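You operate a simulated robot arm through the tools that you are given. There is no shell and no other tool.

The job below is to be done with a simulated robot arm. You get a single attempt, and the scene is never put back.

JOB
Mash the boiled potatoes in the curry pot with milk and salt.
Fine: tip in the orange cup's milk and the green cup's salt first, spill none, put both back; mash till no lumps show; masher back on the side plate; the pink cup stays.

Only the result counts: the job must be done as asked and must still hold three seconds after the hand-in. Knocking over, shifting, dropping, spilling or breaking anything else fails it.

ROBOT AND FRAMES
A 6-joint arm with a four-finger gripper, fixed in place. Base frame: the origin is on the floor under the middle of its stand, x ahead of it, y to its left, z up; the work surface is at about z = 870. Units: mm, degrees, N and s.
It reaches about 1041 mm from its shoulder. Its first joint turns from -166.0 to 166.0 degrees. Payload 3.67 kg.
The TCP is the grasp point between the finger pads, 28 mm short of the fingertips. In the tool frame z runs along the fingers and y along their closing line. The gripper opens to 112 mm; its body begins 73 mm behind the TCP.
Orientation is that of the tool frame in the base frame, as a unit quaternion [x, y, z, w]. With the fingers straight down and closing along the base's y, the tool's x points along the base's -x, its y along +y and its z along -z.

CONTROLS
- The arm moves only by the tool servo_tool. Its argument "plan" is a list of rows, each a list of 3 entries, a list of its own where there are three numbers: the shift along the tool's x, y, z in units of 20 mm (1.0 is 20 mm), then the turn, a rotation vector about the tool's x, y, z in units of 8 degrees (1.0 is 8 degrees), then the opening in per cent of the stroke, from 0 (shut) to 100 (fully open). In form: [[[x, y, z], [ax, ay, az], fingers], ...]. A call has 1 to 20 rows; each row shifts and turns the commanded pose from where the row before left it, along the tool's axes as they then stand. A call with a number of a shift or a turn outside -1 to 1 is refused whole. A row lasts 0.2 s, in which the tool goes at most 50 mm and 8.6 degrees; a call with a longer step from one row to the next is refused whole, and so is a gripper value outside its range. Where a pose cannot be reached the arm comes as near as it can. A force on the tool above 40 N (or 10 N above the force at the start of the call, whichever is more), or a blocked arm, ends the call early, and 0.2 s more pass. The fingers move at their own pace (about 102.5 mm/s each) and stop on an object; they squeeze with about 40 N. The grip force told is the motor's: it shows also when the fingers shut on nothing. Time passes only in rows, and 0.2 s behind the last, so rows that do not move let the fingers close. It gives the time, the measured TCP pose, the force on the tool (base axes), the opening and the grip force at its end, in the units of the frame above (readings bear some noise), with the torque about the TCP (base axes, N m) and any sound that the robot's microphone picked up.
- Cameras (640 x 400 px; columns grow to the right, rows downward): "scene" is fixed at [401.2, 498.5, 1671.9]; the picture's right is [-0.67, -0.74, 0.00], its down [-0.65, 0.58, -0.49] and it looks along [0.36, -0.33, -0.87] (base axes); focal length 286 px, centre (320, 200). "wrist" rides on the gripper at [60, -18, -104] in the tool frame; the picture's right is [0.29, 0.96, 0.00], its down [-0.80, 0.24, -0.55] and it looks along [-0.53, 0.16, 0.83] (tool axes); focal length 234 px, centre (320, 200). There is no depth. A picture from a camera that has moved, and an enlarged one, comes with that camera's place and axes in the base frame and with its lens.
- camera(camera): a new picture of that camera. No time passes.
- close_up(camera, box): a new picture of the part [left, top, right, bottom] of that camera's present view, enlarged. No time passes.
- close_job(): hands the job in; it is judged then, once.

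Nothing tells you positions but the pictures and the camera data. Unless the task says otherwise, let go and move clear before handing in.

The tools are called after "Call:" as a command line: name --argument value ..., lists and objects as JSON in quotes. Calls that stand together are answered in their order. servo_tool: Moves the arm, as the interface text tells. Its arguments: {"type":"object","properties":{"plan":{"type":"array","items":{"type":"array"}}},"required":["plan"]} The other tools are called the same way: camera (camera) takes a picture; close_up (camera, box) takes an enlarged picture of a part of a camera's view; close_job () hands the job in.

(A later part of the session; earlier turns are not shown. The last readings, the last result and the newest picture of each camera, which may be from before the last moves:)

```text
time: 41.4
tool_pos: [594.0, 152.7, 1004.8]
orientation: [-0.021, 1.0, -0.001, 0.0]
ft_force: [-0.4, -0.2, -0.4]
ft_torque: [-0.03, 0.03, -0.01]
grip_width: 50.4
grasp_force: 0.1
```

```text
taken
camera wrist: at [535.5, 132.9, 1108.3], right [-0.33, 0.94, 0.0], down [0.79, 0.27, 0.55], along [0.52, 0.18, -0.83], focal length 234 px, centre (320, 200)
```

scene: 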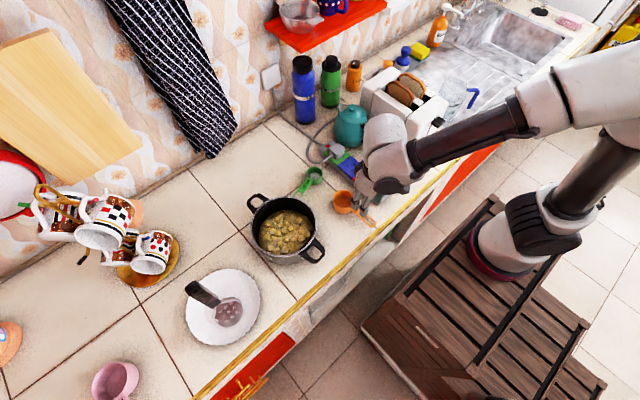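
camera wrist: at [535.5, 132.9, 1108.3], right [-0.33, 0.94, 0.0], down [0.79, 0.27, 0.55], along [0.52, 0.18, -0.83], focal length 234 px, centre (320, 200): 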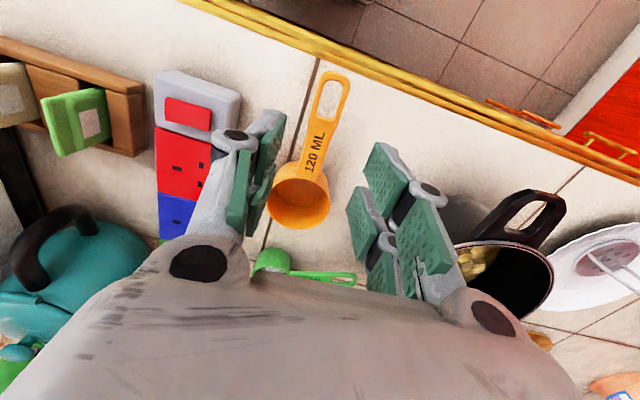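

The orange cup is back in place and empty. Next I'll go to the green cup, moving above its handle with the gripper turned to line up with it.

Call:
servo_tool --plan '[[[-0.4, 0.1, -0.5], [0, 0, 0.3], 45], [[-0.8, 0.2, -0.5], [0, 0, 0], 45], [[-0.9, 0.24, -0.4], [0, 0, 0], 45], [[-0.9, 0.24, -0.4], [0, 0, 0], 45], [[-0.9, 0.24, -0.4], [0, 0, 0], 45], [[-0.9, 0.24, -0.3], [0, 0, 0], 45], [[-0.9, 0.24, -0.25], [0, 0, 0], 45], [[-0.9, 0.24, 0], [0, 0, 0], 45], [[-0.9, 0.24, 0], [0, 0, 0], 45], [[-0.9, 0.24, 0], [0, 0, 0], 45], [[-0.9, 0.24, 0], [0, 0, 0], 45], [[-0.6, 0.24, 0], [0, 0, 0], 45], [[0, 0, 0], [0, 0, 0], 45]]'

Call:
servo_tool --plan '[[[0, 0, 0], [0, 0, 0.5], 45], [[0, 0, 0], [0, 0, 1], 45], [[0, 0, 0], [0, 0, 1], 45], [[0, 0, 0], [0, 0, 1], 45], [[0, 0, 0], [0, 0, 1], 45], [[0, 0, 0], [0, 0, 1], 45], [[0, 0, 0], [0, 0, 1], 45], [[0, 0, 0], [0, 0, 1], 45], [[0, 0, 0], [0, 0, 1], 45], [[0, 0, 0], [0, 0, 1], 45], [[0, 0, 0], [0, 0, 0.2], 45], [[0, 0, 0], [0, 0, 0], 45]]'

Call:
camera --camera "scene"

Call:
camera --camera "wrist"

```text
time: 44.2
tool_pos: [792.2, 206.9, 1060.4]
orientation: [0.0, 1.0, 0.001, 0.0]
ft_force: [-0.2, 0.1, 0.5]
ft_torque: [-0.01, 0.01, 0.01]
grip_width: 50.5
grasp_force: 0.1
```

```text
time: 46.8
tool_pos: [791.3, 208.4, 1059.7]
orientation: [0.627, 0.779, 0.001, 0.0]
ft_force: [0.5, -0.1, -1.1]
ft_torque: [0.01, -0.02, 0.02]
grip_width: 50.3
grasp_force: 0.1
```

```text
taken
```

scene: 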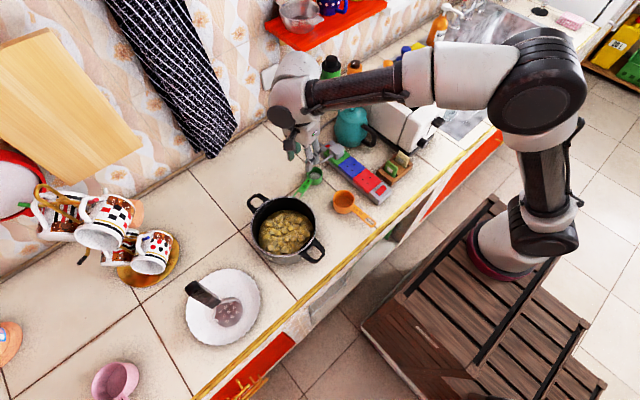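

```text
taken
camera wrist: at [761.3, 262.6, 1163.2], right [0.87, 0.49, 0.0], down [0.4, -0.73, 0.55], along [0.27, -0.48, -0.83], focal length 234 px, centre (320, 200)
```

wrist: 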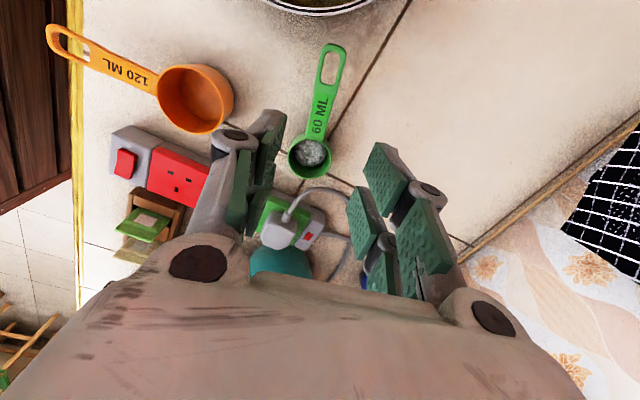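

From this view the green handle runs from the cup at (804, 160) to its end near (773, 269), about 16° off the y axis. I'll align, move above the handle's middle at about (786, 221) and descend part-way.

Call:
servo_tool --plan '[[[0, 0, 0.3], [0, 0, -0.44], 45], [[0.34, -0.04, 0.8], [0, 0, 0], 45], [[0.34, -0.04, 0.9], [0, 0, 0], 45], [[0, 0, 0.9], [0, 0, 0], 45], [[0, 0, 0.9], [0, 0, 0], 45], [[0, 0, 0.9], [0, 0, 0], 45], [[0, 0, 0.9], [0, 0, 0], 45], [[0, 0, 0.6], [0, 0, 0], 45], [[0, 0, 0], [0, 0, 0], 45]]'

Call:
close_up --camera "scene" --box '[260, 130, 370, 230]'

Call:
camera --camera "wrist"

Call:
close_up --camera "wrist" --box '[220, 20, 460, 260]'

```text
time: 48.8
tool_pos: [785.7, 220.7, 936.1]
orientation: [0.603, 0.797, 0.001, 0.001]
ft_force: [0.6, 0.1, -0.4]
ft_torque: [-0.03, -0.01, 0.04]
grip_width: 50.4
grasp_force: 0.1
```

```text
4.00 times, centred on (315, 180) of scene
camera zoom: at [401.2, 498.5, 1671.9], right [-0.67, -0.74, 0.0], down [-0.65, 0.58, -0.49], along [0.36, -0.33, -0.87], focal length 1146 px, centre (340, 280)
```

zoom: 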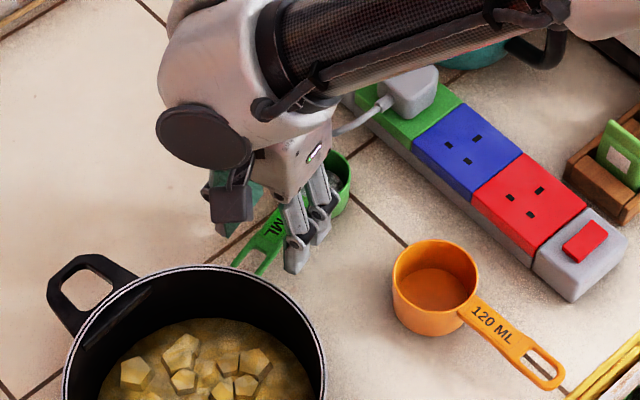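

```text
taken
camera wrist: at [753.1, 273.2, 1038.9], right [0.84, 0.54, 0.0], down [0.45, -0.7, 0.55], along [0.3, -0.47, -0.83], focal length 234 px, centre (320, 200)
```

wrist: 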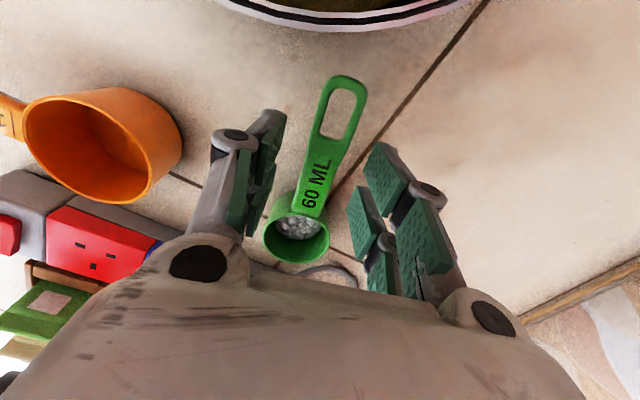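

```text
1.67 times, centred on (340, 140) of wrist
camera zoom: at [753.1, 273.2, 1038.9], right [0.84, 0.54, 0.0], down [0.45, -0.7, 0.55], along [0.3, -0.47, -0.83], focal length 390 px, centre (287, 300)
```

zoom: 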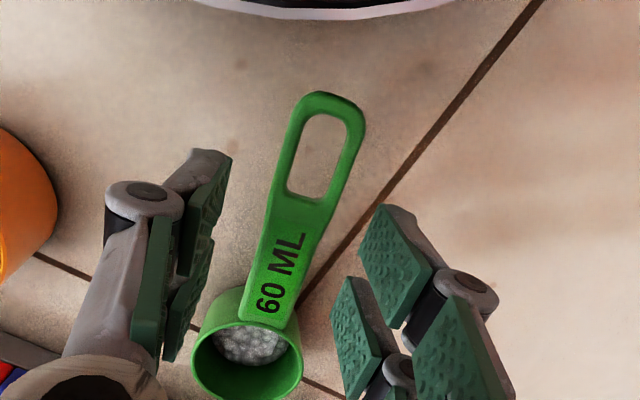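

Call:
servo_tool --plan '[[[0, 0.06, 0.5], [0, 0, 0], 45], [[0, 0.06, 0.5], [0, 0, 0], 45], [[0, 0, 0.4], [0, 0, 0], 45], [[0, 0, 0.25], [0, 0, 0], 45], [[0, 0, 0], [0, 0, 0], 45]]'

Call:
close_up --camera "wrist" --box '[220, 20, 460, 260]'

Call:
close_up --camera "scene" --box '[260, 130, 370, 230]'

```text
time: 50.0
tool_pos: [788.6, 221.3, 903.6]
orientation: [0.603, 0.798, 0.001, 0.0]
ft_force: [-0.2, 0.2, 0.3]
ft_torque: [0.01, -0.01, 0.0]
grip_width: 50.4
grasp_force: 0.0
```

```text
1.67 times, centred on (340, 140) of wrist
camera zoom: at [755.3, 273.8, 1006.0], right [0.84, 0.54, 0.0], down [0.45, -0.7, 0.55], along [0.3, -0.47, -0.83], focal length 390 px, centre (287, 300)
```

zoom: 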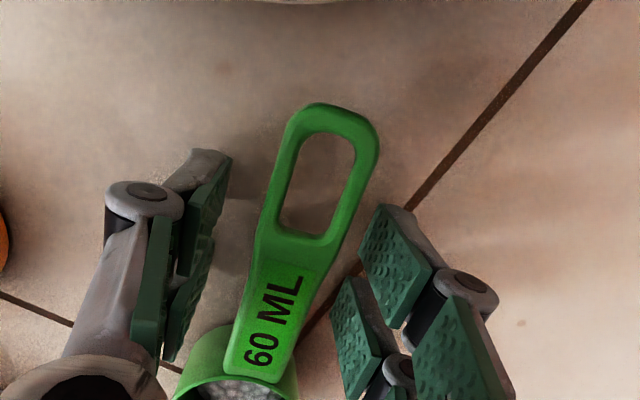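

```text
4.00 times, centred on (315, 180) of scene
camera zoom: at [401.2, 498.5, 1671.9], right [-0.67, -0.74, 0.0], down [-0.65, 0.58, -0.49], along [0.36, -0.33, -0.87], focal length 1146 px, centre (340, 280)
```

zoom: 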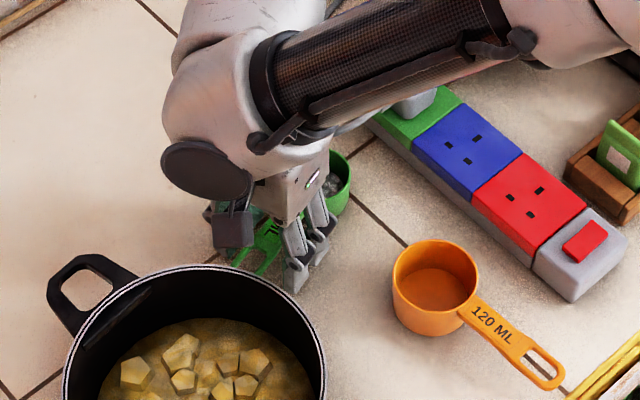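

The handle is centred between the fingers, so I'll close on it.

Call:
servo_tool --plan '[[[0, 0, 0], [0, 0, 0], 0], [[0, 0, 0], [0, 0, 0], 0], [[0, 0, 0], [0, 0, 0], 0], [[0, 0, 0], [0, 0, 0], 0]]'

Call:
close_up --camera "wrist" --box '[220, 20, 460, 260]'

Call:
close_up --camera "scene" --box '[260, 130, 370, 230]'

```text
time: 51.0
tool_pos: [787.9, 220.7, 902.6]
orientation: [0.602, 0.798, 0.0, 0.001]
ft_force: [-0.1, 0.4, -0.5]
ft_torque: [0.01, 0.0, 0.01]
grip_width: 24.4
grasp_force: 39.9
```

```text
1.67 times, centred on (340, 140) of wrist
camera zoom: at [755.3, 273.8, 1006.0], right [0.84, 0.54, 0.0], down [0.45, -0.7, 0.55], along [0.3, -0.47, -0.83], focal length 390 px, centre (287, 300)
```

zoom: 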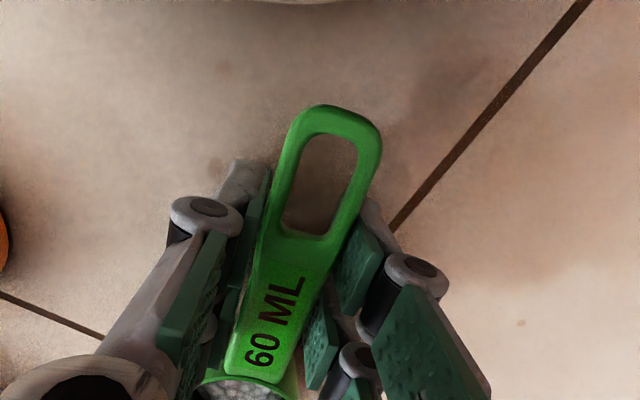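

```text
4.00 times, centred on (315, 180) of scene
camera zoom: at [401.2, 498.5, 1671.9], right [-0.67, -0.74, 0.0], down [-0.65, 0.58, -0.49], along [0.36, -0.33, -0.87], focal length 1146 px, centre (340, 280)
```

zoom: 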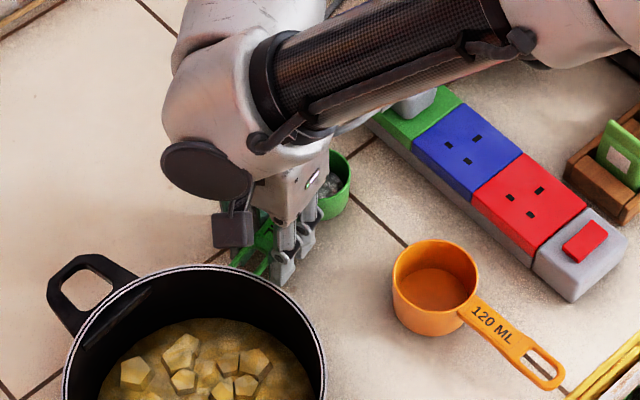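

Gripped at 24.4 mm; the grasp pose is (788, 221, 902.8). I'll lift gently straight up to about z 1060.

Call:
servo_tool --plan '[[[0, 0, -0.15], [0, 0, 0], 0], [[0, 0, -0.3], [0, 0, 0], 0], [[0, 0, -0.5], [0, 0, 0], 0], [[0, 0, -0.7], [0, 0, 0], 0], [[0, 0, -0.8], [0, 0, 0], 0], [[0, 0, -0.8], [0, 0, 0], 0], [[0, 0, -0.8], [0, 0, 0], 0], [[0, 0, -0.8], [0, 0, 0], 0], [[0, 0, -0.8], [0, 0, 0], 0], [[0, 0, -0.8], [0, 0, 0], 0], [[0, 0, -0.6], [0, 0, 0], 0], [[0, 0, -0.4], [0, 0, 0], 0], [[0, 0, -0.2], [0, 0, 0], 0], [[0, 0, -0.1], [0, 0, 0], 0], [[0, 0, 0], [0, 0, 0], 0]]'

Call:
camera --camera "scene"

Call:
camera --camera "wrist"

```text
time: 54.2
tool_pos: [788.6, 221.6, 1058.7]
orientation: [0.602, 0.798, 0.0, 0.001]
ft_force: [1.0, -0.2, -1.8]
ft_torque: [-0.02, 0.0, -0.01]
grip_width: 24.4
grasp_force: 40.3
```

```text
taken
```

scene: 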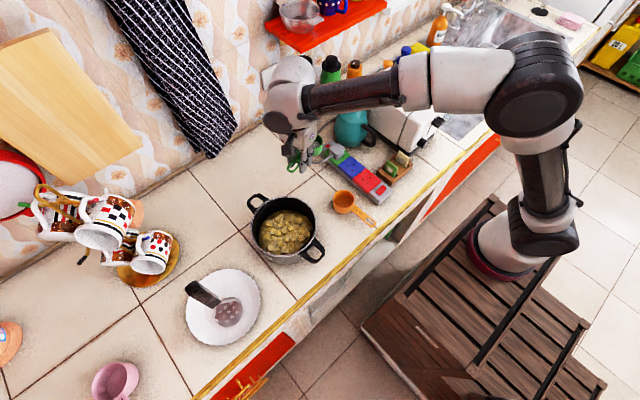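

```text
taken
camera wrist: at [755.2, 274.1, 1161.1], right [0.84, 0.54, 0.0], down [0.45, -0.7, 0.55], along [0.3, -0.47, -0.83], focal length 234 px, centre (320, 200)
```

wrist: 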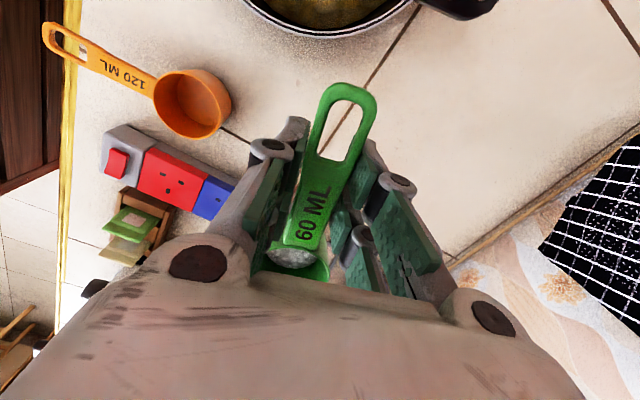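

The green cup is up and level. Next I'll carry it over the pot so the cup sits near (722, 364).

Call:
servo_tool --plan '[[[0.2, -0.07, 0], [0, 0, 0], 0], [[0.43, -0.07, 0], [0, 0, 0], 0], [[0.8, -0.08, 0], [0, 0, 0], 0], [[0.8, -0.08, 0], [0, 0, 0], 0], [[0.8, -0.08, 0], [0, 0, 0], 0], [[0.8, -0.08, 0], [0, 0, 0], 0], [[0.8, -0.08, 0], [0, 0, 0], 0], [[0.8, -0.08, 0], [0, 0, 0], 0], [[0.8, -0.08, 0], [0, 0, 0], 0], [[0.8, -0.08, 0], [0, 0, 0], 0], [[0.8, -0.08, 0], [0, 0, 0], 0], [[0.8, -0.08, 0], [0, 0, 0], 0], [[0.8, -0.08, 0], [0, 0, 0], 0], [[0.8, -0.08, 0], [0, 0, 0], 0], [[0.43, -0.07, 0], [0, 0, 0], 0], [[0.2, -0.07, 0], [0, 0, 0], 0], [[0, 0, 0], [0, 0, 0], 0]]'

Call:
camera --camera "scene"

Call:
close_up --camera "scene" --box '[210, 130, 380, 280]'

```text
time: 57.8
tool_pos: [705.7, 422.3, 1058.7]
orientation: [0.603, 0.798, 0.001, 0.001]
ft_force: [0.3, -0.3, -0.3]
ft_torque: [0.05, -0.02, 0.0]
grip_width: 24.3
grasp_force: 39.9
```

```text
taken
```

scene: 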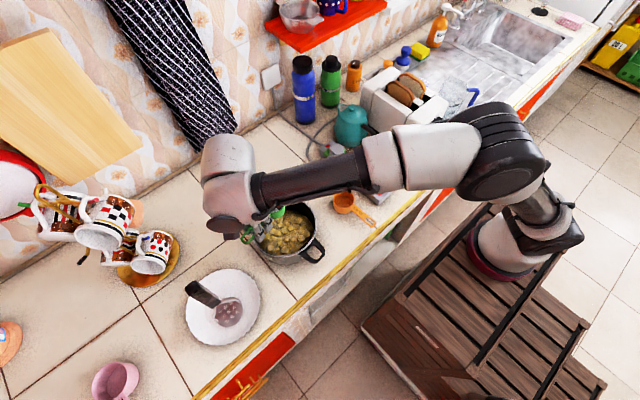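

```text
2.67 times, centred on (295, 205) of scene
camera zoom: at [401.2, 498.5, 1671.9], right [-0.67, -0.74, 0.0], down [-0.65, 0.58, -0.49], along [0.36, -0.33, -0.87], focal length 764 px, centre (387, 187)
```

zoom: 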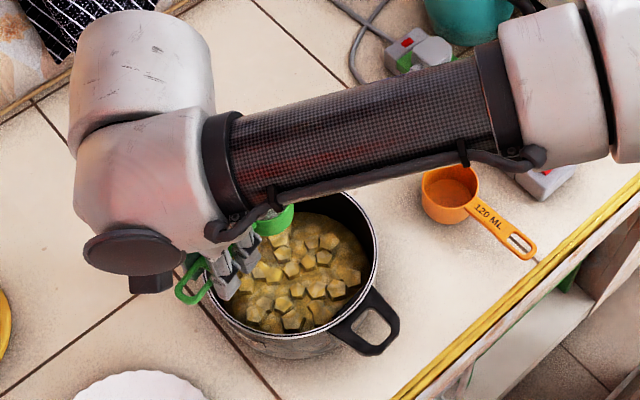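

Call:
servo_tool --plan '[[[0, 0, -0.4], [-0.2, 0, 0], 0], [[0, 0, -0.4], [-0.4, 0, 0], 0], [[0, 0, -0.2], [-0.5, 0, 0], 0], [[0, 0, 0], [-0.5, 0, 0], 0], [[0, 0, 0], [-0.5, 0, 0], 0], [[0, 0, 0], [-0.5, 0, 0], 0], [[0, 0, 0], [-0.4, 0, 0], 0], [[0, 0, 0], [-0.2, 0, 0], 0]]'

Call:
camera --camera "scene"

Call:
close_up --camera "scene" --box '[210, 130, 380, 280]'

Call:
camera --camera "wrist"

```text
time: 59.6
tool_pos: [705.5, 423.7, 1078.1]
orientation: [0.588, 0.778, 0.177, 0.134]
ft_force: [-0.8, 0.2, -0.8]
ft_torque: [0.05, 0.02, 0.01]
grip_width: 24.3
grasp_force: 40.2
```

```text
taken
```

scene: 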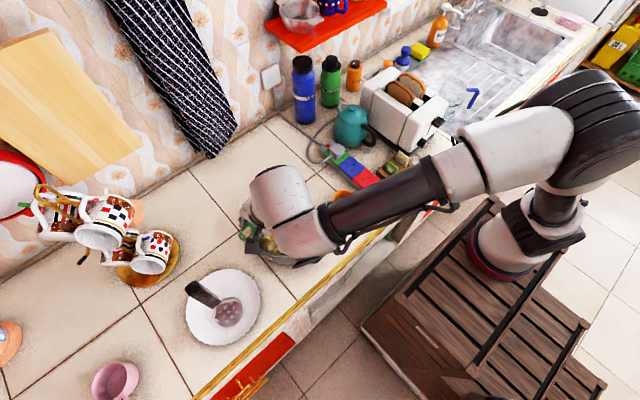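

```text
2.67 times, centred on (295, 205) of scene
camera zoom: at [401.2, 498.5, 1671.9], right [-0.67, -0.74, 0.0], down [-0.65, 0.58, -0.49], along [0.36, -0.33, -0.87], focal length 764 px, centre (387, 187)
```

zoom: 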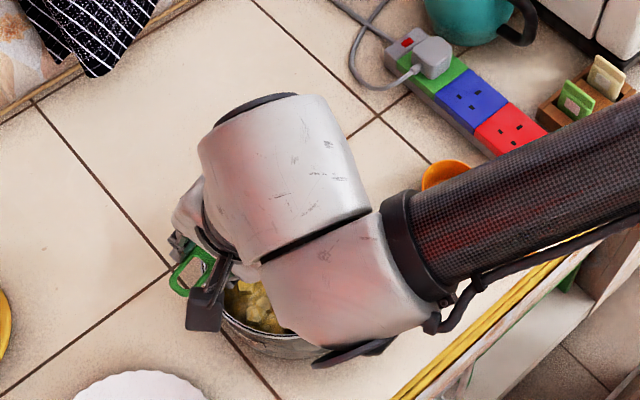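

```text
taken
camera wrist: at [629.5, 464.0, 1163.1], right [0.75, 0.51, 0.42], down [0.2, -0.77, 0.6], along [0.63, -0.37, -0.68], focal length 234 px, centre (320, 200)
```

wrist: 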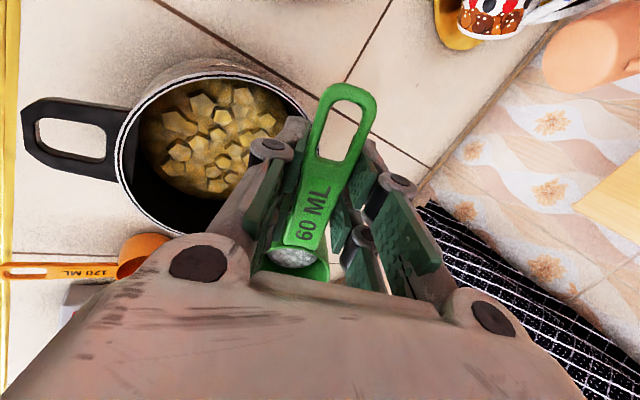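

The cup is over the pot at about 26° of tilt and the salt hasn't moved yet. I'll continue tilting slowly.

Call:
servo_tool --plan '[[[0, 0, 0], [-0.4, 0, 0], 0], [[0, 0, 0], [-0.4, 0, 0], 0], [[0, 0, 0], [-0.4, 0, 0], 0], [[0, 0, 0], [-0.4, 0, 0], 0], [[0, 0, 0], [-0.4, 0, 0], 0], [[0, 0, 0], [0, 0, 0], 0]]'

Call:
camera --camera "wrist"

Call:
close_up --camera "scene" --box '[210, 130, 380, 280]'

```text
time: 61.0
tool_pos: [709.5, 423.8, 1084.5]
orientation: [0.569, 0.756, 0.259, 0.196]
ft_force: [-0.9, -0.1, -0.2]
ft_torque: [0.04, -0.01, -0.01]
grip_width: 24.6
grasp_force: 39.8
out of reach, approached as far as the arm can: row 4, 5
```

```text
taken
camera wrist: at [618.8, 460.6, 1155.3], right [0.65, 0.49, 0.59], down [0.07, -0.81, 0.59], along [0.76, -0.33, -0.56], focal length 234 px, centre (320, 200)
```

wrist: 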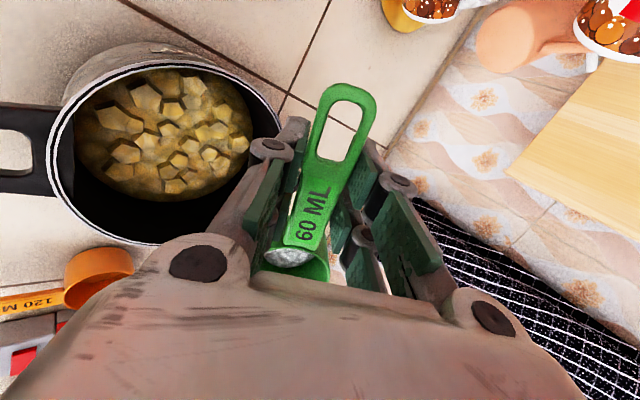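

```text
2.67 times, centred on (295, 205) of scene
camera zoom: at [401.2, 498.5, 1671.9], right [-0.67, -0.74, 0.0], down [-0.65, 0.58, -0.49], along [0.36, -0.33, -0.87], focal length 764 px, centre (387, 187)
```

zoom: 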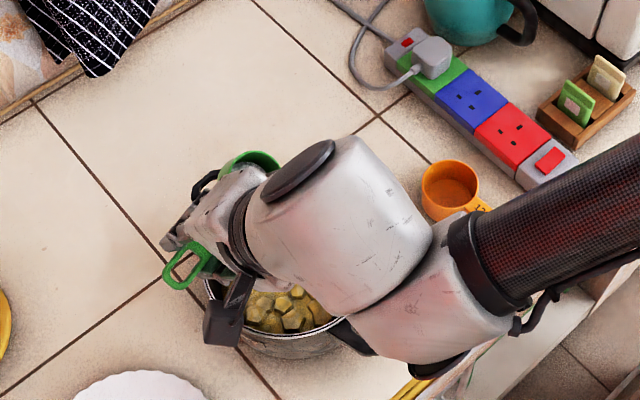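

The arm hit a joint limit at about 38° in this hand orientation, and the salt is still in the cup. I'll turn it upright again, then swing the hand round to the same pose that worked for the orange cup.

Call:
servo_tool --plan '[[[0, 0, 0], [0.3, 0, 0], 0], [[0, 0, 0], [0.5, 0, 0], 0], [[0, 0, 0], [0.6, 0, 0], 0], [[0, 0, 0], [0.6, 0, 0], 0], [[0, 0, 0], [0.6, 0, 0], 0], [[0, 0, 0], [0.6, 0, 0], 0], [[0, 0, 0], [0.6, 0, 0], 0], [[0, 0, 0], [0.5, 0, 0], 0], [[0, 0, 0], [0.3, 0, 0], 0], [[0, 0, 0], [0.1, 0, 0], 0], [[0, 0, 0], [0, 0, 0], 0]]'

Call:
camera --camera "wrist"

```text
time: 63.4
tool_pos: [710.0, 425.2, 1084.9]
orientation: [0.602, 0.799, 0.001, 0.002]
ft_force: [0.3, -1.0, -0.1]
ft_torque: [0.05, -0.05, 0.01]
grip_width: 24.4
grasp_force: 40.4
```

```text
taken
camera wrist: at [675.8, 477.1, 1188.6], right [0.84, 0.54, 0.01], down [0.45, -0.7, 0.56], along [0.31, -0.47, -0.83], focal length 234 px, centre (320, 200)
```

wrist: 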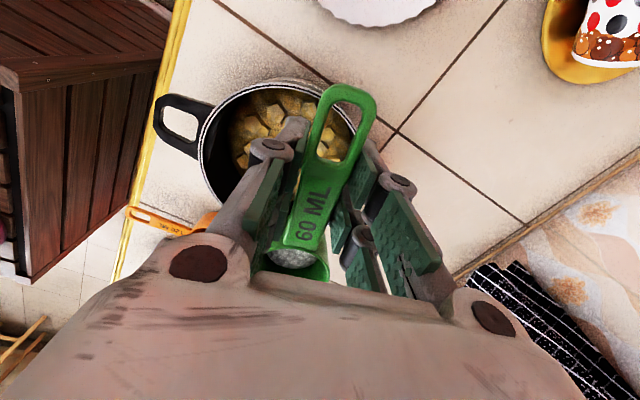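

Upright again with the salt intact. I'll move back over the near side of the pot and then yaw round by about 163°.

Call:
servo_tool --plan '[[[-0.2, -0.05, 0], [0, 0, 0], 0], [[-0.4, -0.12, 0], [0, 0, 0], 0], [[-0.7, -0.2, 0], [0, 0, 0], 0], [[-0.8, -0.22, 0], [0, 0, 0], 0], [[-0.8, -0.22, 0], [0, 0, 0], 0], [[-0.8, -0.22, 0], [0, 0, 0], 0], [[-0.8, -0.22, 0], [0, 0, 0], 0], [[-0.8, -0.22, 0], [0, 0, 0], 0], [[-0.8, -0.22, 0], [0, 0, 0], 0], [[-0.8, -0.22, 0], [0, 0, 0], 0], [[-0.5, -0.12, 0], [0, 0, 0], 0], [[-0.22, -0.05, 0], [0, 0, 0], 0], [[0, 0, 0], [0, 0, 0], 0]]'

Call:
servo_tool --plan '[[[0, 0, 0], [0, 0, -0.3], 0], [[0, 0, 0], [0, 0, -0.6], 0], [[0, 0, 0], [0, 0, -0.9], 0], [[0, 0, 0], [0, 0, -1], 0], [[0, 0, 0], [0, 0, -1], 0], [[0, 0, 0], [0, 0, -1], 0], [[0, 0, 0], [0, 0, -1], 0], [[0, 0, 0], [0, 0, -1], 0], [[0, 0, 0], [0, 0, -1], 0], [[0, 0, 0], [0, 0, -1], 0], [[0, 0, 0], [0, 0, -0.9], 0], [[0, 0, 0], [0, 0, -0.6], 0], [[0, 0, 0], [0, 0, -0.3], 0], [[0, 0, 0], [0, 0, 0], 0]]'

Call:
camera --camera "scene"

Call:
camera --camera "wrist"

```text
time: 66.2
tool_pos: [712.9, 266.5, 1085.3]
orientation: [0.601, 0.799, 0.003, 0.003]
ft_force: [-0.2, 0.2, 0.6]
ft_torque: [-0.01, 0.01, 0.0]
grip_width: 24.0
grasp_force: 40.8
```

```text
time: 69.2
tool_pos: [712.0, 267.3, 1086.7]
orientation: [-0.095, 0.995, -0.001, 0.003]
ft_force: [-0.4, -0.1, -0.4]
ft_torque: [-0.01, -0.01, 0.0]
grip_width: 24.5
grasp_force: 40.2
```

```text
taken
```

scene: 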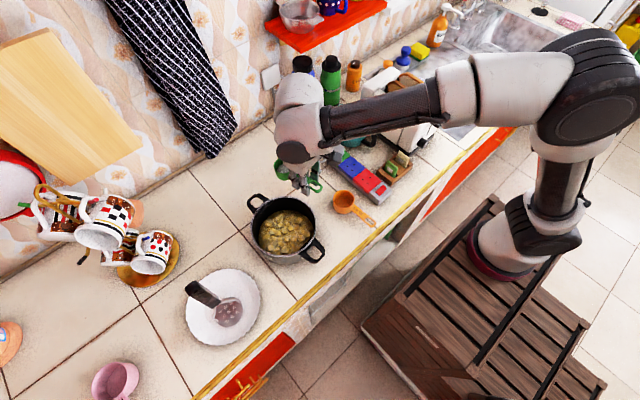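

```text
taken
camera wrist: at [656.9, 237.5, 1188.4], right [-0.46, 0.89, 0.0], down [0.73, 0.39, 0.56], along [0.5, 0.26, -0.83], focal length 234 px, centre (320, 200)
```

wrist: 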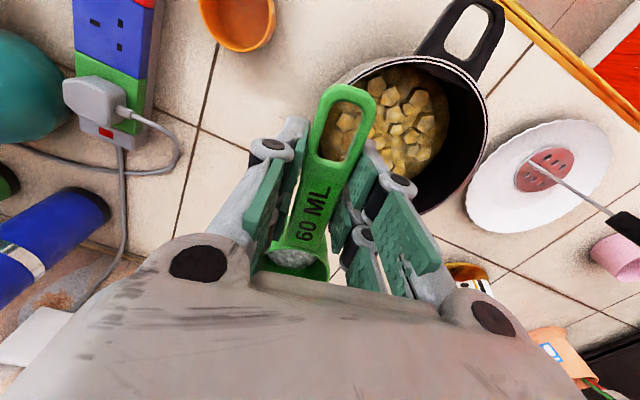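

Call:
servo_tool --plan '[[[0, 0, 0], [0, 0, -0.3], 0], [[0, 0, 0], [0, 0, -0.6], 0], [[0, 0, 0], [0, 0, -0.9], 0], [[0, 0, 0], [0, 0, -1], 0], [[0, 0, 0], [0, 0, -1], 0], [[0, 0, 0], [0, 0, -1], 0], [[0, 0, 0], [0, 0, -1], 0], [[0, 0, 0], [0, 0, -1], 0], [[0, 0, 0], [0, 0, -1], 0], [[0, 0, 0], [0, 0, -0.9], 0], [[0, 0, 0], [0, 0, -0.6], 0], [[0, 0, 0], [0, 0, -0.24], 0], [[-0.28, -0.13, 0], [0, 0, 0], 0], [[-0.28, -0.13, 0], [0, 0, 0], 0], [[0, 0, 0], [0, 0, 0], 0]]'

Call:
close_up --camera "scene" --box '[230, 130, 400, 280]'

Call:
camera --camera "wrist"

```text
time: 72.4
tool_pos: [718.8, 278.6, 1084.2]
orientation: [-0.689, 0.724, -0.002, 0.002]
ft_force: [-0.2, 1.1, -0.6]
ft_torque: [-0.04, 0.0, 0.0]
grip_width: 24.3
grasp_force: 40.1
```

```text
2.67 times, centred on (315, 205) of scene
camera zoom: at [401.2, 498.5, 1671.9], right [-0.67, -0.74, 0.0], down [-0.65, 0.58, -0.49], along [0.36, -0.33, -0.87], focal length 764 px, centre (333, 187)
```

zoom: 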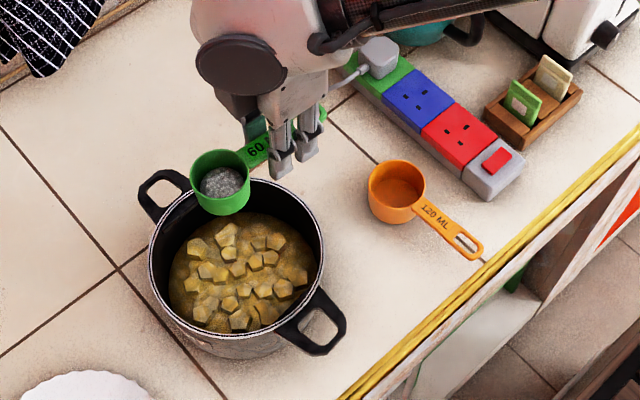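

```text
taken
camera wrist: at [733.0, 217.1, 1189.0], right [-0.97, -0.24, -0.01], down [-0.2, 0.81, 0.55], along [-0.13, 0.54, -0.83], focal length 234 px, centre (320, 200)
```

wrist: 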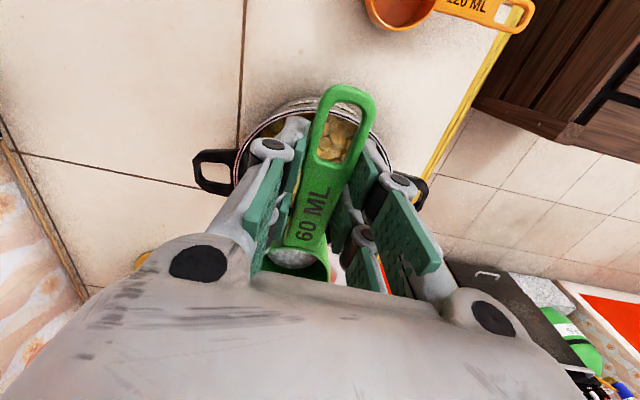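

The green cup is over the pot in the proven pose, so I'll tilt slowly.

Call:
servo_tool --plan '[[[0, 0, 0], [0.2, 0, 0], 0], [[0, 0, 0], [0.4, 0, 0], 0], [[0, 0, 0], [0.5, 0, 0], 0], [[0, 0, 0], [0.5, 0, 0], 0], [[0, 0, 0], [0.5, 0, 0], 0], [[0, 0, 0], [0.5, 0, 0], 0], [[0, 0, 0], [0.5, 0, 0], 0], [[0, 0, 0], [0.4, 0, 0], 0], [[0, 0, 0], [0.4, 0, 0], 0], [[0, 0, 0], [0.4, 0, 0], 0], [[0, 0, 0], [0.4, 0, 0], 0], [[0, 0, 0], [0.2, 0, 0], 0]]'

Call:
close_up --camera "scene" --box '[230, 130, 400, 280]'

```text
time: 75.0
tool_pos: [718.1, 277.5, 1086.2]
orientation: [-0.648, 0.682, -0.245, 0.233]
ft_force: [0.5, 0.0, -0.6]
ft_torque: [-0.03, 0.02, -0.04]
grip_width: 24.2
grasp_force: 39.8
```

```text
2.67 times, centred on (315, 205) of scene
camera zoom: at [401.2, 498.5, 1671.9], right [-0.67, -0.74, 0.0], down [-0.65, 0.58, -0.49], along [0.36, -0.33, -0.87], focal length 764 px, centre (333, 187)
```

zoom: 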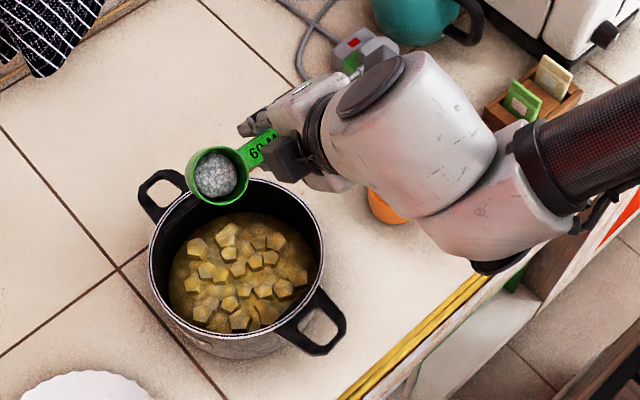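

Call:
servo_tool --plan '[[[0, 0, 0], [0.4, 0, 0], 0], [[0, 0, 0], [0.4, 0, 0], 0], [[0, 0, 0], [0.4, 0, 0], 0], [[0, 0, 0], [0.4, 0, 0], 0], [[0, 0, 0], [0, 0, 0], 0]]'

Call:
close_up --camera "scene" --box '[230, 130, 400, 280]'

Call:
servo_tool --plan '[[[0, 0, 0], [0.4, 0, 0], 0], [[0, 0, 0], [0.4, 0, 0], 0], [[0, 0, 0], [0.4, 0, 0], 0], [[0, 0, 0], [0.4, 0, 0], 0], [[0, 0, 0], [0, 0, 0], 0]]'

Call:
close_up --camera "scene" --box '[230, 130, 400, 280]'

```text
time: 76.2
tool_pos: [717.5, 277.7, 1085.3]
orientation: [-0.619, 0.65, -0.319, 0.304]
ft_force: [-0.1, -1.1, -0.1]
ft_torque: [-0.02, -0.02, -0.02]
grip_width: 24.4
grasp_force: 39.9
```

```text
2.67 times, centred on (315, 205) of scene
camera zoom: at [401.2, 498.5, 1671.9], right [-0.67, -0.74, 0.0], down [-0.65, 0.58, -0.49], along [0.36, -0.33, -0.87], focal length 764 px, centre (333, 187)
```

zoom: 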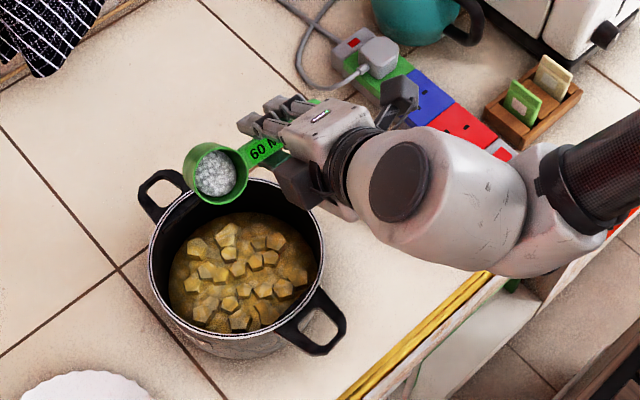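

```text
time: 77.4
tool_pos: [718.2, 279.2, 1085.4]
orientation: [-0.581, 0.61, -0.39, 0.371]
ft_force: [0.1, -0.1, -0.9]
ft_torque: [-0.01, -0.01, -0.02]
grip_width: 24.3
grasp_force: 40.2
```

```text
2.67 times, centred on (315, 205) of scene
camera zoom: at [401.2, 498.5, 1671.9], right [-0.67, -0.74, 0.0], down [-0.65, 0.58, -0.49], along [0.36, -0.33, -0.87], focal length 764 px, centre (333, 187)
```

zoom: 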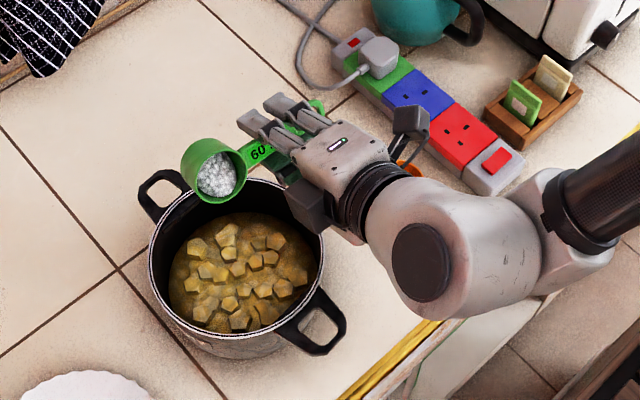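

Call:
servo_tool --plan '[[[0, 0, 0], [0.3, 0, 0], 0], [[0, 0, 0], [0.3, 0, 0], 0], [[0, 0, 0], [0.3, 0, 0], 0], [[0, 0, 0], [0.3, 0, 0], 0], [[0, 0, 0], [0, 0, 0], 0]]'

Call:
close_up --camera "scene" --box '[230, 130, 400, 280]'

Call:
servo_tool --plan '[[[0, 0, 0], [0.3, 0, 0], 0], [[0, 0, 0], [0.3, 0, 0], 0], [[0, 0, 0], [0.3, 0, 0], 0], [[0, 0, 0], [0.3, 0, 0], 0], [[0, 0, 0], [0.3, 0, 0], 0], [[0, 0, 0], [0, 0, 0], 0]]'

Call:
close_up --camera "scene" --box '[230, 130, 400, 280]'

```text
time: 78.6
tool_pos: [718.9, 277.4, 1085.5]
orientation: [-0.548, 0.575, -0.44, 0.419]
ft_force: [-0.8, 0.0, -0.6]
ft_torque: [0.0, 0.0, -0.01]
grip_width: 24.4
grasp_force: 39.7
```

```text
2.67 times, centred on (315, 205) of scene
camera zoom: at [401.2, 498.5, 1671.9], right [-0.67, -0.74, 0.0], down [-0.65, 0.58, -0.49], along [0.36, -0.33, -0.87], focal length 764 px, centre (333, 187)
```

zoom: 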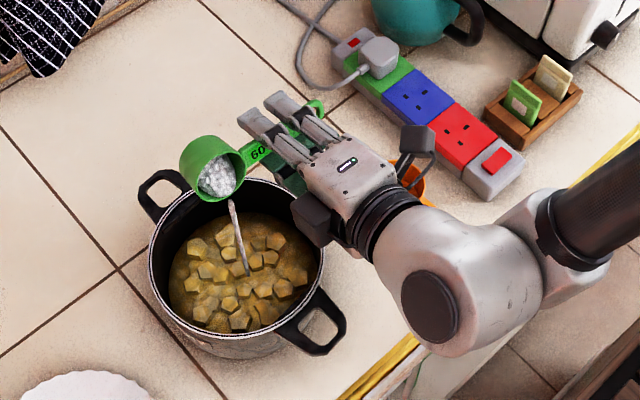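

```text
time: 80.0
tool_pos: [717.9, 277.9, 1085.4]
orientation: [-0.501, 0.526, -0.497, 0.474]
ft_force: [-0.5, -0.7, -1.0]
ft_torque: [-0.02, 0.0, -0.03]
grip_width: 24.6
grasp_force: 40.5
```

```text
2.67 times, centred on (315, 205) of scene
camera zoom: at [401.2, 498.5, 1671.9], right [-0.67, -0.74, 0.0], down [-0.65, 0.58, -0.49], along [0.36, -0.33, -0.87], focal length 764 px, centre (333, 187)
```

zoom: 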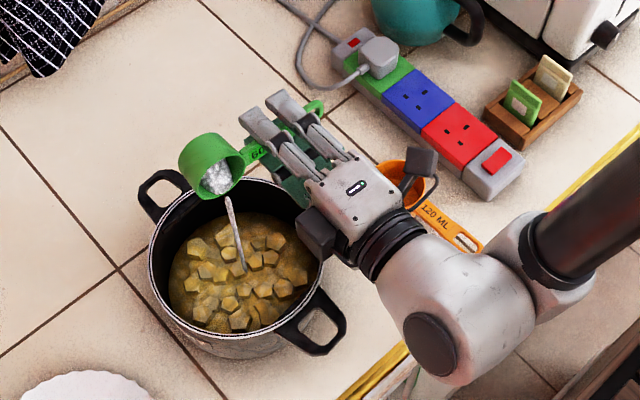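

Salt is streaming into the middle of the pot. I'll continue tilting past 90°.

Call:
servo_tool --plan '[[[0, 0, 0], [0.3, 0, 0], 0], [[0, 0, 0], [0.3, 0, 0], 0], [[0, 0, 0], [0.3, 0, 0], 0], [[0, 0, 0], [0.3, 0, 0], 0], [[0, 0, 0], [0.3, 0, 0], 0], [[0, 0, 0], [0.3, 0, 0], 0], [[0, 0, 0], [0, 0, 0], 0], [[0, 0, 0], [0, 0, 0], 0], [[0, 0, 0], [0, 0, 0], 0]]'

Call:
close_up --camera "scene" --box '[255, 165, 325, 265]'

Call:
camera --camera "scene"

```text
time: 82.0
tool_pos: [718.1, 277.6, 1086.0]
orientation: [0.438, -0.459, 0.56, -0.533]
ft_force: [0.1, -0.9, 0.1]
ft_torque: [-0.03, 0.02, 0.01]
grip_width: 24.0
grasp_force: 39.9
```

```text
4.00 times, centred on (290, 215) of scene
camera zoom: at [401.2, 498.5, 1671.9], right [-0.67, -0.74, 0.0], down [-0.65, 0.58, -0.49], along [0.36, -0.33, -0.87], focal length 1146 px, centre (440, 140)
```

zoom: 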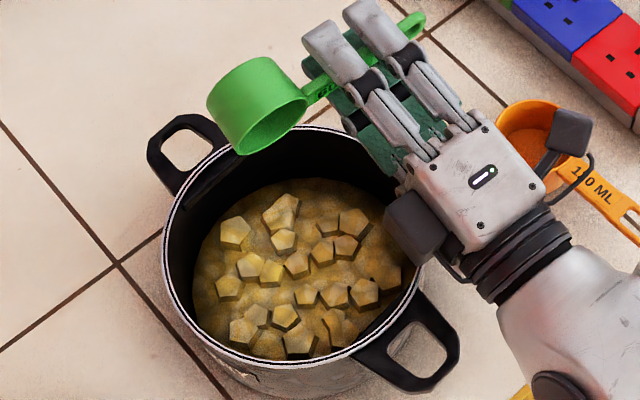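

```text
taken
```

scene: 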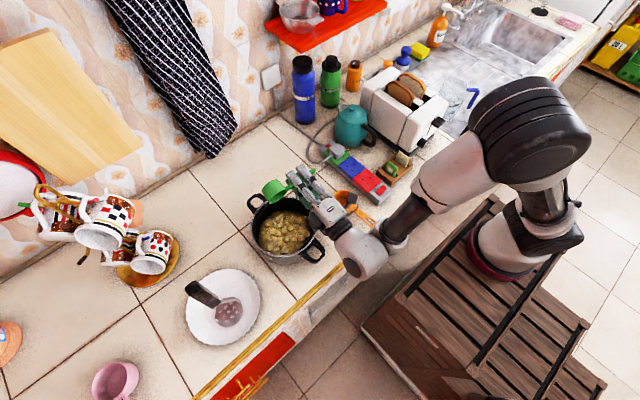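

Call:
servo_tool --plan '[[[0, -0.2, 0], [0.4, 0, 0], 0], [[0, -0.2, 0], [0.4, 0, 0], 0], [[0, -0.2, 0], [0.3, 0, 0], 0], [[0, 0, 0], [0, 0, 0], 0], [[0, 0, 0], [0, 0, 0], 0], [[0, 0, 0], [0, 0, 0], 0]]'

Call:
close_up --camera "scene" --box '[255, 165, 325, 265]'

```text
time: 83.4
tool_pos: [715.1, 277.1, 1097.1]
orientation: [0.396, -0.415, 0.594, -0.565]
ft_force: [0.8, 0.3, -0.2]
ft_torque: [0.0, 0.03, -0.03]
grip_width: 24.4
grasp_force: 39.9
```

```text
4.00 times, centred on (290, 215) of scene
camera zoom: at [401.2, 498.5, 1671.9], right [-0.67, -0.74, 0.0], down [-0.65, 0.58, -0.49], along [0.36, -0.33, -0.87], focal length 1146 px, centre (440, 140)
```

zoom: 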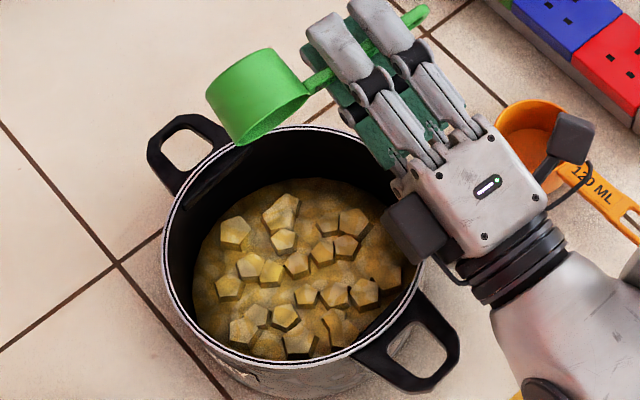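

The green cup is empty too, with nothing outside the pot. I'll turn it upright and check the inside.

Call:
servo_tool --plan '[[[0, 0, 0], [-0.4, 0, 0], 0], [[0, 0, 0], [-0.8, 0, 0], 0], [[0, 0, 0], [-1, 0, 0], 0], [[0, 0, 0], [-1, 0, 0], 0], [[0, 0, 0], [-1, 0, 0], 0], [[0, 0, 0], [-1, 0, 0], 0], [[0, 0, 0], [-1, 0, 0], 0], [[0, 0, 0], [-1, 0, 0], 0], [[0, 0, 0], [-1, 0, 0], 0], [[0, 0, 0], [-1, 0, 0], 0], [[0, 0, 0], [-1, 0, 0], 0], [[0, 0, 0], [-1, 0, 0], 0], [[0, 0, 0], [-1, 0, 0], 0], [[0, 0, 0], [-1, 0, 0], 0], [[0, 0, 0], [-0.4, 0, 0], 0], [[0, 0, 0], [-0.16, 0, 0], 0], [[0, 0, 0], [0, 0, 0], 0]]'

Call:
close_up --camera "scene" --box '[230, 130, 400, 280]'

```text
time: 87.0
tool_pos: [714.7, 278.3, 1097.8]
orientation: [-0.69, 0.724, 0.001, 0.0]
ft_force: [0.9, -0.2, 0.3]
ft_torque: [0.01, -0.01, -0.03]
grip_width: 24.2
grasp_force: 39.8
```

```text
2.67 times, centred on (315, 205) of scene
camera zoom: at [401.2, 498.5, 1671.9], right [-0.67, -0.74, 0.0], down [-0.65, 0.58, -0.49], along [0.36, -0.33, -0.87], focal length 764 px, centre (333, 187)
```

zoom: 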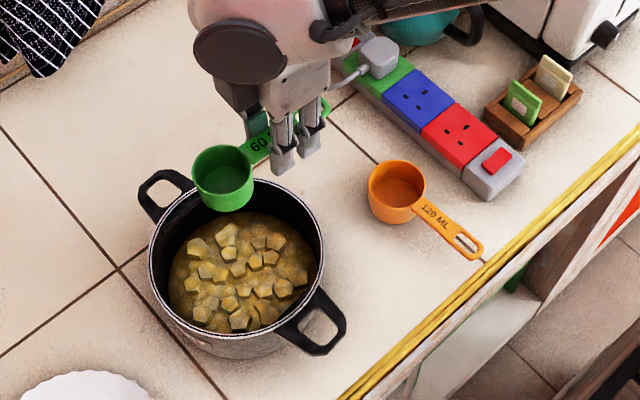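

Both cups are now empty and the green one is upright. I'll yaw back and return it above its original place.

Call:
servo_tool --plan '[[[0, 0, 0], [0, 0, 0.4], 0], [[0, 0, 0], [0, 0, 0.8], 0], [[0, 0, 0], [0, 0, 1], 0], [[0, 0, 0], [0, 0, 1], 0], [[0, 0, 0], [0, 0, 1], 0], [[0, 0, 0], [0, 0, 1], 0], [[0, 0, 0], [0, 0, 1], 0], [[0, 0, 0], [0, 0, 1], 0], [[0, 0, 0], [0, 0, 1], 0], [[0, 0, 0], [0, 0, 1], 0], [[0, 0, 0], [0, 0, 1], 0]]'

Call:
servo_tool --plan '[[[0, 0, 0], [0, 0, 1], 0], [[0, 0, 0], [0, 0, 1], 0], [[0, 0, 0], [0, 0, 1], 0], [[0, 0, 0], [0, 0, 1], 0], [[0, 0, 0], [0, 0, 1], 0], [[0, 0, 0], [0, 0, 1], 0], [[0, 0, 0], [0, 0, 1], 0], [[0, 0, 0], [0, 0, 1], 0], [[0, 0, 0], [0, 0, 0.9], 0], [[0, 0, 0], [0, 0, 0.6], 0], [[0, 0, 0], [0, 0, 0.3], 0], [[0, 0, 0], [0, 0, 0.16], 0], [[0, 0, 0], [0, 0, 0], 0]]'

Call:
camera --camera "wrist"

```text
time: 89.4
tool_pos: [715.4, 277.6, 1097.4]
orientation: [-0.047, 0.999, -0.001, -0.001]
ft_force: [0.7, -0.8, -0.4]
ft_torque: [0.0, 0.04, 0.01]
grip_width: 24.4
grasp_force: 39.9
```

```text
time: 92.2
tool_pos: [715.5, 277.5, 1098.3]
orientation: [0.602, 0.798, -0.001, -0.002]
ft_force: [-1.0, 0.2, 0.3]
ft_torque: [0.01, 0.03, -0.01]
grip_width: 24.2
grasp_force: 40.0
```

```text
taken
camera wrist: at [682.1, 330.1, 1200.6], right [0.84, 0.54, 0.0], down [0.45, -0.7, 0.55], along [0.3, -0.47, -0.83], focal length 234 px, centre (320, 200)
```

wrist: 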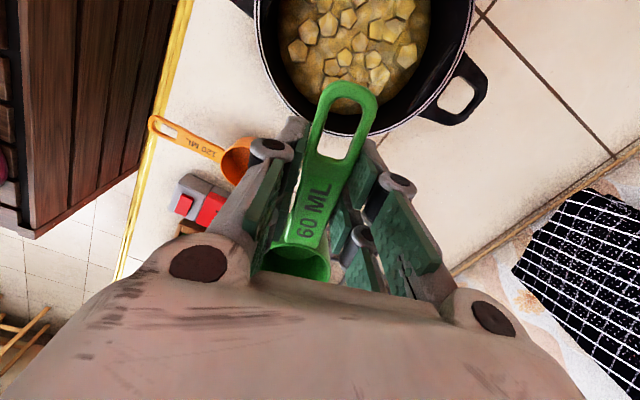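

Call:
servo_tool --plan '[[[-0.22, 0.16, 0], [0, 0, 0], 0], [[-0.6, 0.43, 0], [0, 0, 0], 0], [[-0.745, 0.54, 0], [0, 0, 0], 0], [[-0.745, 0.54, 0], [0, 0, 0], 0], [[-0.745, 0.54, 0], [0, 0, 0], 0], [[-0.45, 0.33, 0], [0, 0, 0], 0], [[-0.22, 0.16, 0], [0, 0, 0], 0], [[0, 0, 0], [0, 0, 0], 0]]'

Call:
servo_tool --plan '[[[0, 0, 0.4], [0, 0, 0], 0], [[0, 0, 0.9], [0, 0, 0], 0], [[0, 0, 0.9], [0, 0, 0], 0], [[0, 0, 0.9], [0, 0, 0], 0], [[0, 0, 0.9], [0, 0, 0], 0], [[0, 0, 0.9], [0, 0, 0], 0], [[0, 0, 0.9], [0, 0, 0], 0], [[0, 0, 0.9], [0, 0, 0], 0], [[0, 0, 0.8], [0, 0, 0], 0], [[0, 0, 0.4], [0, 0, 0], 0], [[0, 0, 0.2], [0, 0, 0], 0], [[0, 0, 0], [0, 0, 0], 0]]'

Call:
close_up --camera "scene" --box '[260, 130, 370, 230]'

```text
time: 94.0
tool_pos: [788.1, 220.6, 1096.3]
orientation: [0.603, 0.798, -0.001, -0.001]
ft_force: [-0.4, 0.6, 0.0]
ft_torque: [0.02, 0.0, 0.0]
grip_width: 24.4
grasp_force: 40.1
```

```text
time: 96.6
tool_pos: [787.5, 220.5, 934.6]
orientation: [0.603, 0.798, -0.001, -0.001]
ft_force: [-0.2, 0.1, -0.3]
ft_torque: [0.02, 0.0, 0.01]
grip_width: 24.6
grasp_force: 39.5
```

```text
4.00 times, centred on (315, 180) of scene
camera zoom: at [401.2, 498.5, 1671.9], right [-0.67, -0.74, 0.0], down [-0.65, 0.58, -0.49], along [0.36, -0.33, -0.87], focal length 1146 px, centre (340, 280)
```

zoom: 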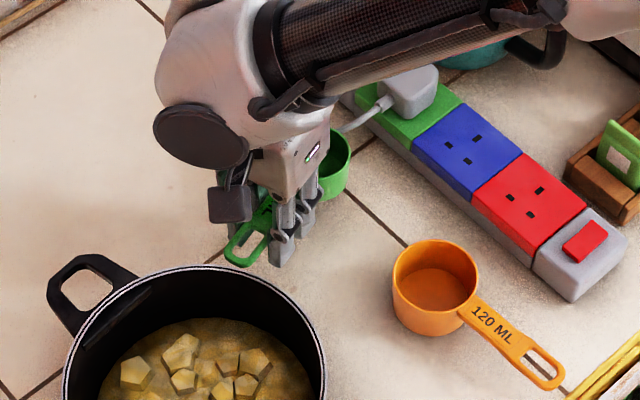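

Call:
servo_tool --plan '[[[0, 0, 0.5], [0, 0, 0], 0], [[0, 0, 0.45], [0, 0, 0], 0], [[0, 0, 0.3], [0, 0, 0], 0], [[0, 0, 0.17], [0, 0, 0], 0], [[0, 0, 0.1], [0, 0, 0], 0], [[0, 0, 0], [0, 0, 0], 0]]'

Call:
close_up --camera "scene" --box '[260, 130, 370, 230]'

```text
time: 98.0
tool_pos: [788.3, 222.0, 904.3]
orientation: [0.603, 0.798, 0.0, 0.0]
ft_force: [0.2, -0.5, 2.9]
ft_torque: [-0.28, -0.08, -0.02]
grip_width: 24.4
grasp_force: 40.3
```

```text
4.00 times, centred on (315, 180) of scene
camera zoom: at [401.2, 498.5, 1671.9], right [-0.67, -0.74, 0.0], down [-0.65, 0.58, -0.49], along [0.36, -0.33, -0.87], focal length 1146 px, centre (340, 280)
```

zoom: 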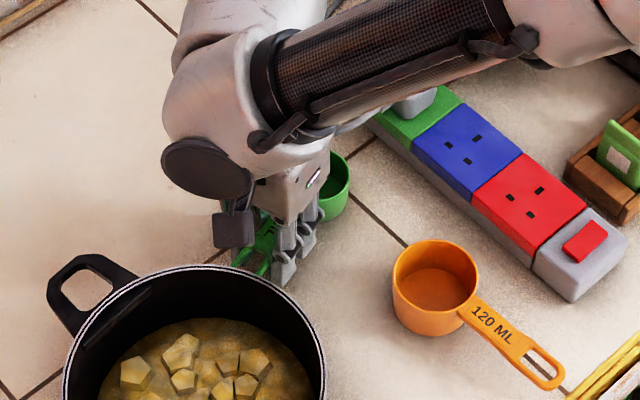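

The cup has touched down, with about 3 N of contact. I'll release it and lift clear.

Call:
servo_tool --plan '[[[0, 0, 0.03], [0, 0, 0], 0], [[0, 0, 0], [0, 0, 0], 30], [[0, 0, 0], [0, 0, 0], 45], [[0, 0, 0], [0, 0, 0], 45], [[0, 0, -0.3], [0, 0, 0], 45], [[0, 0, -0.6], [0, 0, 0], 45], [[0, 0, -0.9], [0, 0, 0], 45], [[0, 0, -1], [0, 0, 0], 45], [[0, 0, -1], [0, 0, 0], 45], [[0, 0, -1], [0, 0, 0], 45], [[0, 0, -1], [0, 0, 0], 45], [[0, 0, -1], [0, 0, 0], 45], [[0, 0, -1], [0, 0, 0], 45]]'

Call:
camera --camera "scene"

Call:
camera --camera "wrist"

```text
time: 100.8
tool_pos: [787.6, 220.1, 1060.0]
orientation: [0.603, 0.798, 0.0, -0.001]
ft_force: [-0.2, -0.2, -0.1]
ft_torque: [-0.01, -0.02, -0.01]
grip_width: 50.3
grasp_force: 0.1
```

```text
taken
```

scene: 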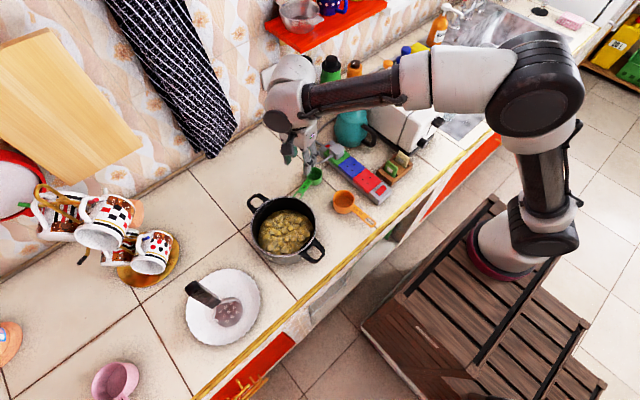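

```text
taken
camera wrist: at [754.6, 273.7, 1163.5], right [0.84, 0.54, 0.0], down [0.45, -0.7, 0.55], along [0.3, -0.47, -0.83], focal length 234 px, centre (320, 200)
```

wrist: 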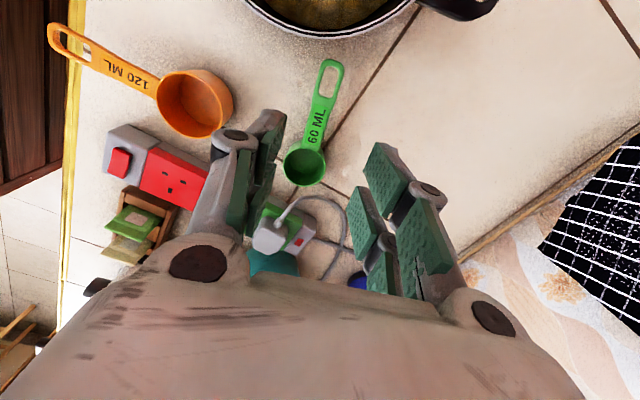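

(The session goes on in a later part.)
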